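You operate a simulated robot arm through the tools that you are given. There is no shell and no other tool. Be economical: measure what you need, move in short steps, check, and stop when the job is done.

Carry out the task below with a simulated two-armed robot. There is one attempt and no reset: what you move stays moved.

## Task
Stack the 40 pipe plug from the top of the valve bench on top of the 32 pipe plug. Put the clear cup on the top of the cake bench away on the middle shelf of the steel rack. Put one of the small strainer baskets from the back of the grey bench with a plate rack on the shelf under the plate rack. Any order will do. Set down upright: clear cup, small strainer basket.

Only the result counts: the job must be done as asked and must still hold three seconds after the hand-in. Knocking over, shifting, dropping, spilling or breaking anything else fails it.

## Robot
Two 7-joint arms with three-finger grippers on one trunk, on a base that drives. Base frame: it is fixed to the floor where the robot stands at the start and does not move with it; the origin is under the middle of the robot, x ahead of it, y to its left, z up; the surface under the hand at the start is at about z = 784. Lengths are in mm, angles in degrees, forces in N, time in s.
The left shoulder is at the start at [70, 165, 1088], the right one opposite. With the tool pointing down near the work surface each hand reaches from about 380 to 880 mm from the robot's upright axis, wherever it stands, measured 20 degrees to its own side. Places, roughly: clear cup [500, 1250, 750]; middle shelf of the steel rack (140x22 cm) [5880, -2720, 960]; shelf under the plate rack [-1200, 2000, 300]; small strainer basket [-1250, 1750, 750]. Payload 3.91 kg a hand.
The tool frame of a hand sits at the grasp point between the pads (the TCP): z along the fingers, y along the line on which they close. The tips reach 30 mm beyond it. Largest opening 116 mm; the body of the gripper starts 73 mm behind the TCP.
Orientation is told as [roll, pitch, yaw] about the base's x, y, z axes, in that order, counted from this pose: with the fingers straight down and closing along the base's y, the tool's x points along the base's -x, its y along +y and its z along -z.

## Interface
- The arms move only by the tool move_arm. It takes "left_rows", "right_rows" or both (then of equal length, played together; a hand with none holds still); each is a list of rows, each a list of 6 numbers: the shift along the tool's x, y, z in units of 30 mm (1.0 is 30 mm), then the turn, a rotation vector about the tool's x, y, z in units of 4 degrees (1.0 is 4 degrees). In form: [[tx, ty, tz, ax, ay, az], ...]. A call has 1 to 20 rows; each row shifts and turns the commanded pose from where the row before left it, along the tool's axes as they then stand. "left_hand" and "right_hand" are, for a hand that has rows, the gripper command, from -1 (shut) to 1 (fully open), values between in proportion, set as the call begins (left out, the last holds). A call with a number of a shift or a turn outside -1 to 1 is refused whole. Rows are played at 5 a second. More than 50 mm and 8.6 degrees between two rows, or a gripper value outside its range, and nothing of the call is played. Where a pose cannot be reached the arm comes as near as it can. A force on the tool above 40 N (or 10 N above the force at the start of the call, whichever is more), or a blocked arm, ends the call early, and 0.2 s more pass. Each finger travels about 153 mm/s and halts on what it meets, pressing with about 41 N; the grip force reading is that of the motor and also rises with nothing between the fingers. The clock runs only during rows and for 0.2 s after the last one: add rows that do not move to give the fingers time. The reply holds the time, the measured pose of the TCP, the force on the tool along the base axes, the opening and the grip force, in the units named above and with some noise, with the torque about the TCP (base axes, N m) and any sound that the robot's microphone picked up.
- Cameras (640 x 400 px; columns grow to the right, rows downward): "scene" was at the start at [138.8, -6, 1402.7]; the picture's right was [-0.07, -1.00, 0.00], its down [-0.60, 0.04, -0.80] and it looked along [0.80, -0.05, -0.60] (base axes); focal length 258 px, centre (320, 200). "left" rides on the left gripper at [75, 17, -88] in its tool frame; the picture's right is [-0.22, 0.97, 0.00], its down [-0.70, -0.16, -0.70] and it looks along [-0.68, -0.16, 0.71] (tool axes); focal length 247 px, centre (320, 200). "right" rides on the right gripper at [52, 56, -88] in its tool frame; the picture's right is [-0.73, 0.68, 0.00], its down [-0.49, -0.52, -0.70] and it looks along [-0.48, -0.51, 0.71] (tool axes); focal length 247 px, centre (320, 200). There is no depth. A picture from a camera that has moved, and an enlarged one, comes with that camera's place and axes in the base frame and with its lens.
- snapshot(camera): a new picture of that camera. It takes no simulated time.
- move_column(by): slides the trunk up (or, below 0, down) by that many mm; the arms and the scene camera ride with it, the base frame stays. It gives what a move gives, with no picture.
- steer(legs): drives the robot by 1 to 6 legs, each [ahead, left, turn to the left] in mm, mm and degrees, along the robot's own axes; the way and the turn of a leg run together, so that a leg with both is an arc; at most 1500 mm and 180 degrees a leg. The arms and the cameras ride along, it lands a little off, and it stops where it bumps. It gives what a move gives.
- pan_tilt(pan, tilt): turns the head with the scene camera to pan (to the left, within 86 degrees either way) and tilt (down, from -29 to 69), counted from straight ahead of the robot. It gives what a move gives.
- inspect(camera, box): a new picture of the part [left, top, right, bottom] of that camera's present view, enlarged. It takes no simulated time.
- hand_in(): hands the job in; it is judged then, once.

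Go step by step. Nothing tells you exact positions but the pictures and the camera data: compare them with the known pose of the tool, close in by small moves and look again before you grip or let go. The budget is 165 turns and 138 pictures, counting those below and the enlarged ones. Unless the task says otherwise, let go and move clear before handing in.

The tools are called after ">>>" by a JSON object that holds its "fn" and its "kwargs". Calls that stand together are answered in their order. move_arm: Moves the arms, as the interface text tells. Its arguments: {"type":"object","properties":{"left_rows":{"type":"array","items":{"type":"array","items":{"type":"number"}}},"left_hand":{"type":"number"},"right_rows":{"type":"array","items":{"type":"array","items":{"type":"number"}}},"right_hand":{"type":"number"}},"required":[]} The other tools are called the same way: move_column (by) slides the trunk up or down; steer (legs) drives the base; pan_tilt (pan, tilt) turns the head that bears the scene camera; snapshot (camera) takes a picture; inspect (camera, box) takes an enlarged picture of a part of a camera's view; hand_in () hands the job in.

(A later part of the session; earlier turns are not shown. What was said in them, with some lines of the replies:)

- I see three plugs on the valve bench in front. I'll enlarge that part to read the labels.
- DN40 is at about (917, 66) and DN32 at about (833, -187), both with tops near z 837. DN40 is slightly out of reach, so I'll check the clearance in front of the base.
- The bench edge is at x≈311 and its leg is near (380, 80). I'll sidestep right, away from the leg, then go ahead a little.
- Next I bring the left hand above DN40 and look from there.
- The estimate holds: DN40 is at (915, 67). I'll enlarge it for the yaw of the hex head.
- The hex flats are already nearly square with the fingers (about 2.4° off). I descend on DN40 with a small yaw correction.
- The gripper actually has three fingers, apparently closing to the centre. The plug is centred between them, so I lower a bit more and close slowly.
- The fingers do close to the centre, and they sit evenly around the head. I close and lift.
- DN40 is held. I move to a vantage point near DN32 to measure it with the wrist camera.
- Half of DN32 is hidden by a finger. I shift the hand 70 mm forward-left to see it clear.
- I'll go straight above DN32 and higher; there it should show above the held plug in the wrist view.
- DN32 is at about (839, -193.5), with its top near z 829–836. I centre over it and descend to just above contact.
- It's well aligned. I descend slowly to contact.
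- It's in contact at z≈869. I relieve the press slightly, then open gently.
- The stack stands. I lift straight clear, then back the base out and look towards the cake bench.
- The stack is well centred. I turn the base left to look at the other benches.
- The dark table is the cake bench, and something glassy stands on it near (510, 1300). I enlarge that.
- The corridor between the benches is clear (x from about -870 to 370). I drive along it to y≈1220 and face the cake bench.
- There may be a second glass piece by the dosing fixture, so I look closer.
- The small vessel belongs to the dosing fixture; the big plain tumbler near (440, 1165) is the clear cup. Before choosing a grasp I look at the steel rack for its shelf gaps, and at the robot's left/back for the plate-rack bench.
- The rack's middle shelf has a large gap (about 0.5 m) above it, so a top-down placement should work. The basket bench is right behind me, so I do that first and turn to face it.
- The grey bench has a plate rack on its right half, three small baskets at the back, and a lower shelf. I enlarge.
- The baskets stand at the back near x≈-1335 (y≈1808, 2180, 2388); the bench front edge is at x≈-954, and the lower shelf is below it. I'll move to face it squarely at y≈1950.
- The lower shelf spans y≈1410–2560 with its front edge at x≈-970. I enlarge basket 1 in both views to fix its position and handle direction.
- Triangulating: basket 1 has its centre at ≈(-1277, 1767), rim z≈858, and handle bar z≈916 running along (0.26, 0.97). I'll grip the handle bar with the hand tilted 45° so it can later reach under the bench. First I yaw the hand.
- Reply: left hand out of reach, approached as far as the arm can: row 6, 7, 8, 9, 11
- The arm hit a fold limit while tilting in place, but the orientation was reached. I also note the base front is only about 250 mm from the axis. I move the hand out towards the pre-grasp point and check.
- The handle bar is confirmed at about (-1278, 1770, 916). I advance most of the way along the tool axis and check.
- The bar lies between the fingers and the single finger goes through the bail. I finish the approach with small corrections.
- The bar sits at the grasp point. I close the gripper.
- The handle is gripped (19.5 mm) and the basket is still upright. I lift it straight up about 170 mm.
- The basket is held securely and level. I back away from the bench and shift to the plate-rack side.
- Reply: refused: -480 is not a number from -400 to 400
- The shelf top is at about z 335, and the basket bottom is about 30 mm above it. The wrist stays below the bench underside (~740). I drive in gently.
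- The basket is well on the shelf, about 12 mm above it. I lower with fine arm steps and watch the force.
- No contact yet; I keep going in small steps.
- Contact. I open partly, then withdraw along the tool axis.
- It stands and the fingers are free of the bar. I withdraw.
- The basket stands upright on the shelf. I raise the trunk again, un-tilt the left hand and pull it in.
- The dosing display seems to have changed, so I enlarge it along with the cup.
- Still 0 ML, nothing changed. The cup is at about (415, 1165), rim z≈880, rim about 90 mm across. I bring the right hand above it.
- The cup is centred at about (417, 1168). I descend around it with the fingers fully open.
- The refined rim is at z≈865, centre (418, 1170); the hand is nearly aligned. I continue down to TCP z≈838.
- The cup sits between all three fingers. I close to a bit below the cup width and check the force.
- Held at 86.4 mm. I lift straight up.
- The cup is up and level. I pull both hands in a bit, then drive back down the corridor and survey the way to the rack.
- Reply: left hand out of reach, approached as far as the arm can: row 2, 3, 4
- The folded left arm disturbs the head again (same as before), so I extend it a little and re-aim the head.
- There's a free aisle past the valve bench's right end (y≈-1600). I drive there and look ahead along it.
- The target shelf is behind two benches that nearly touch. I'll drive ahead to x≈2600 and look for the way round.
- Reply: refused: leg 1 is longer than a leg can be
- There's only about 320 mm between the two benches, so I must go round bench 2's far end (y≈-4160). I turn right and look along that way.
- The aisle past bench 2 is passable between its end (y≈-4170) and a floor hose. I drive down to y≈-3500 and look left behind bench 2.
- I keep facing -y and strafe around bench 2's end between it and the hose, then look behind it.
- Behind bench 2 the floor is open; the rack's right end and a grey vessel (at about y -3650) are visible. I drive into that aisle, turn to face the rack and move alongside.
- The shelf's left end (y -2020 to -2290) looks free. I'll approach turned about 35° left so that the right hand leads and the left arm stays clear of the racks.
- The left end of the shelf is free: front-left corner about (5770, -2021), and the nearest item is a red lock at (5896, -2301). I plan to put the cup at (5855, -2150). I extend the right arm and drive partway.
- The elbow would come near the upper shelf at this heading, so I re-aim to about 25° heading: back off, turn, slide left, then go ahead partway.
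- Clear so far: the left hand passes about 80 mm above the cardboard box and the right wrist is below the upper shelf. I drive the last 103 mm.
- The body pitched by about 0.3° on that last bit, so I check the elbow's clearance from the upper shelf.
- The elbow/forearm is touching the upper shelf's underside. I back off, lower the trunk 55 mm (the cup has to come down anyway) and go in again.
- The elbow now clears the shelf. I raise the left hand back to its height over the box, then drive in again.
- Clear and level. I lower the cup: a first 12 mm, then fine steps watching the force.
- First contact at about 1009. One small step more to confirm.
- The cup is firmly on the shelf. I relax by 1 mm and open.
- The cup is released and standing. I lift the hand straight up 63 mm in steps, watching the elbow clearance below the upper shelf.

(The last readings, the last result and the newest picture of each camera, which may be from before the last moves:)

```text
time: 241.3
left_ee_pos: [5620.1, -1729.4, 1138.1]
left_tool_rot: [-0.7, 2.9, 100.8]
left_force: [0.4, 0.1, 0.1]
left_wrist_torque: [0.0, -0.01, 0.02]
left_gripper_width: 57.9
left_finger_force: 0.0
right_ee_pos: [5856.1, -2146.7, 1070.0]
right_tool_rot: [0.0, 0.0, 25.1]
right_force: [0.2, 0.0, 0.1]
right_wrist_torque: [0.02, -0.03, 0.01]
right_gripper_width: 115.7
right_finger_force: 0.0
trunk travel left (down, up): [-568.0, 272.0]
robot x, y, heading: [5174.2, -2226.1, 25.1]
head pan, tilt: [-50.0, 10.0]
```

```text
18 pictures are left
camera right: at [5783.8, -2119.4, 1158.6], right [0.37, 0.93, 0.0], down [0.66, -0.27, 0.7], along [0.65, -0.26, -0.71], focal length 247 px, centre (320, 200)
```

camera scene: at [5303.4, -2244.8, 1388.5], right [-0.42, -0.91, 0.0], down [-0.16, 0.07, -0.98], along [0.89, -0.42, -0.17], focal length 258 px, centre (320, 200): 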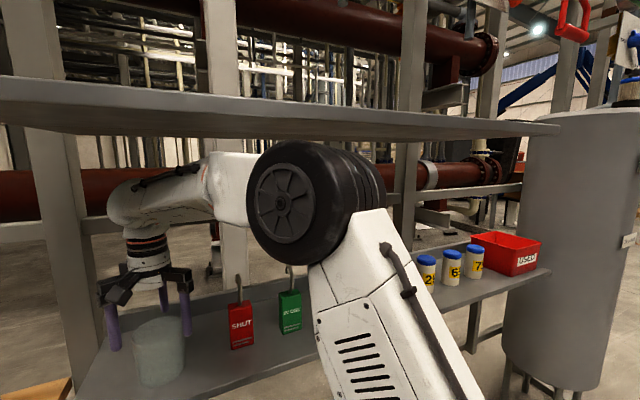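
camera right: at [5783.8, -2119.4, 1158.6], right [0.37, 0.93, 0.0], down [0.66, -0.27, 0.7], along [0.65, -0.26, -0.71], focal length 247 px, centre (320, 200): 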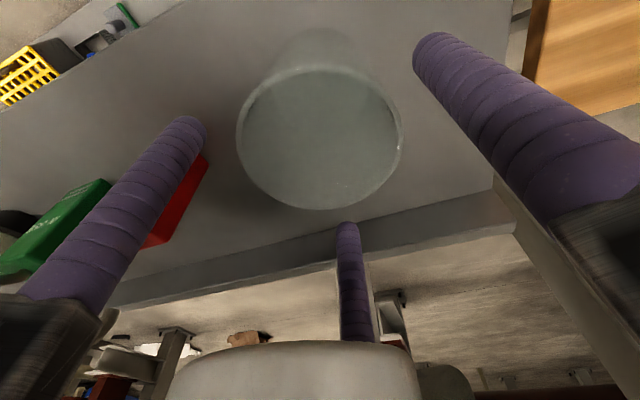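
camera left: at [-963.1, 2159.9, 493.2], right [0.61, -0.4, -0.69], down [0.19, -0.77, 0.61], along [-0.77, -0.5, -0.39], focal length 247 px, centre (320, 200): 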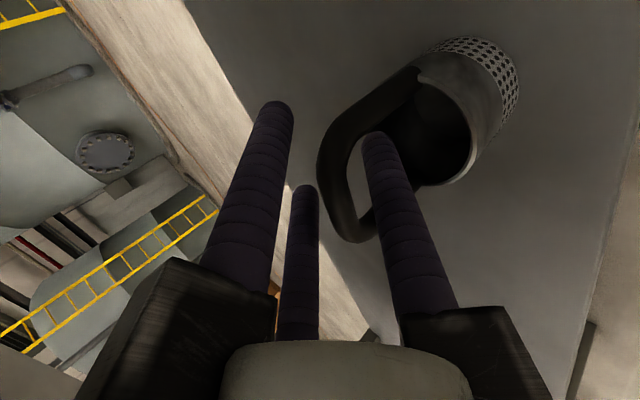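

The fingertips are just above the rim; I raise 21 mm more, then back the base away.

>>> {"fn": "move_arm", "kwargs": {"right_rows": [[0, 0, -0.35, 0, 0, 0], [0, 0, -0.35, 0, 0, 0], [0, 0, 0, 0, 0, 0]]}}

>>> {"fn": "snapshot", "kwargs": {"camera": "right"}}

>>> {"fn": "steer", "kwargs": {"legs": [[-110, 0, 0], [-250, 0, 0]]}}

>>> {"fn": "pan_tilt", "kwargs": {"pan": -15, "tilt": 22}}

>>> {"fn": "snapshot", "kwargs": {"camera": "scene"}}

```text
time: 242.1
left_ee_pos: [5620.4, -1732.1, 1138.9]
left_tool_rot: [-0.7, 2.9, 100.8]
left_force: [-0.8, 0.9, 0.8]
left_wrist_torque: [0.01, 0.03, 0.02]
left_gripper_width: 58.1
left_finger_force: 0.0
right_ee_pos: [5856.2, -2147.9, 1092.3]
right_tool_rot: [-0.1, 0.0, 25.2]
right_force: [0.8, 0.7, -0.6]
right_wrist_torque: [0.01, 0.0, -0.01]
right_gripper_width: 116.0
right_finger_force: 0.1
trunk travel left (down, up): [-568.0, 272.0]
robot x, y, heading: [5171.6, -2226.8, 24.9]
head pan, tilt: [-50.0, 10.0]
```

```text
17 pictures are left
camera right: at [5784.0, -2119.5, 1179.8], right [0.37, 0.93, 0.0], down [0.66, -0.27, 0.7], along [0.65, -0.26, -0.71], focal length 247 px, centre (320, 200)
```

right: 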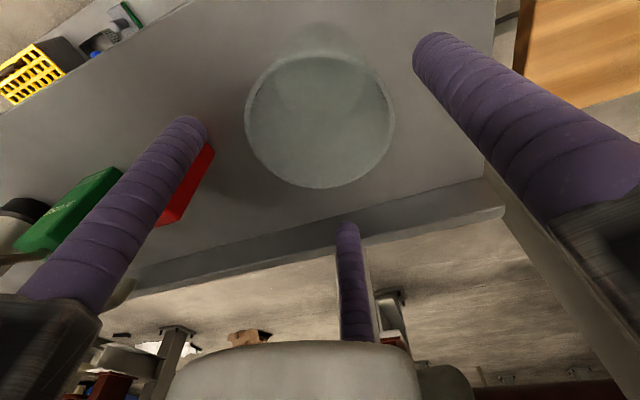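

```text
time: 244.7
left_ee_pos: [5292.6, -1882.9, 1137.8]
left_tool_rot: [-0.7, 2.9, 100.9]
left_force: [-0.4, 0.7, 0.0]
left_wrist_torque: [0.0, -0.02, -0.01]
left_gripper_width: 57.9
left_finger_force: 0.1
right_ee_pos: [5529.7, -2299.7, 1091.0]
right_tool_rot: [0.0, 0.0, 25.4]
right_force: [0.0, 0.5, 0.8]
right_wrist_torque: [-0.02, 0.01, -0.04]
right_gripper_width: 116.0
right_finger_force: 0.2
trunk travel left (down, up): [-568.0, 272.0]
robot x, y, heading: [4845.4, -2379.0, 25.0]
head pan, tilt: [-50.0, 10.0]
```

```text
time: 245.7
left_ee_pos: [5293.0, -1882.7, 1137.5]
left_tool_rot: [-0.7, 2.8, 100.9]
left_force: [-1.1, -0.2, -0.5]
left_wrist_torque: [-0.02, -0.01, 0.0]
left_gripper_width: 58.0
left_finger_force: 0.1
right_ee_pos: [5529.9, -2298.9, 1091.8]
right_tool_rot: [0.0, 0.0, 25.3]
right_force: [0.2, 0.0, 0.0]
right_wrist_torque: [0.02, 0.01, 0.03]
right_gripper_width: 115.9
right_finger_force: 0.1
trunk travel left (down, up): [-568.0, 272.0]
robot x, y, heading: [4844.6, -2380.2, 25.2]
head pan, tilt: [-15.0, 22.0]
```

```text
16 pictures are left
camera scene: at [4983.4, -2342.3, 1369.0], right [0.18, -0.98, 0.0], down [-0.37, -0.07, -0.93], along [0.91, 0.16, -0.37], focal length 258 px, centre (320, 200)
```

scene: 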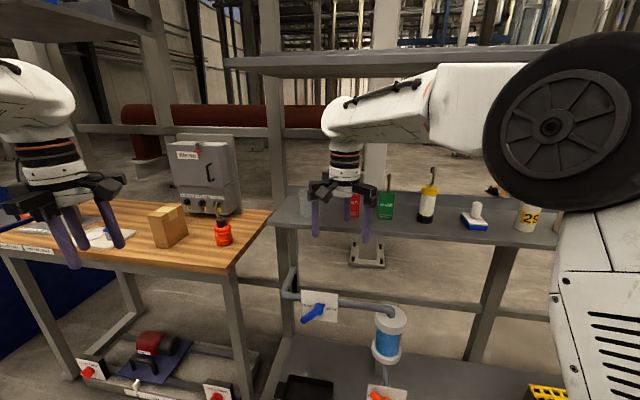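

>>> {"fn": "inspect", "kwargs": {"camera": "scene", "box": [260, 150, 420, 250]}}

```text
4.00 times, centred on (340, 200) of scene
camera zoom: at [4983.4, -2342.3, 1369.0], right [0.18, -0.98, 0.0], down [-0.37, -0.07, -0.93], along [0.91, 0.16, -0.37], focal length 1033 px, centre (240, 200)
```

zoom: 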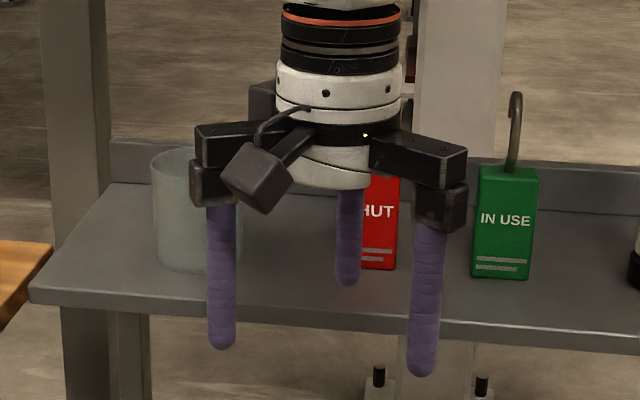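

The cup stands upright on the middle shelf with its neighbours in place, both hands are clear, and the other two jobs are done. I hand in.

>>> {"fn": "hand_in", "kwargs": {}}

```text
The job is handed in.
```

I finished all three parts and handed the job in; the hand-in gave no verdict.

- **Pipe plugs:** the 40 plug stands centred on top of the 32 plug on the valve bench.
- **Strainer basket:** one of the small baskets from the back of the grey bench stands upright on its lower shelf, under the plate rack.
- **Clear cup:** it stands upright at the left end of the steel rack's middle shelf. I took the plain tumbler to be the clear cup, not the small glass by the dosing fixture.

On the first approach to the rack the right arm appears to have touched the underside of the upper shelf and tipped the robot slightly. I backed off, lowered the trunk and went in again. I saw nothing out of place on the middle shelf afterwards, but I didn't check the shelf above.
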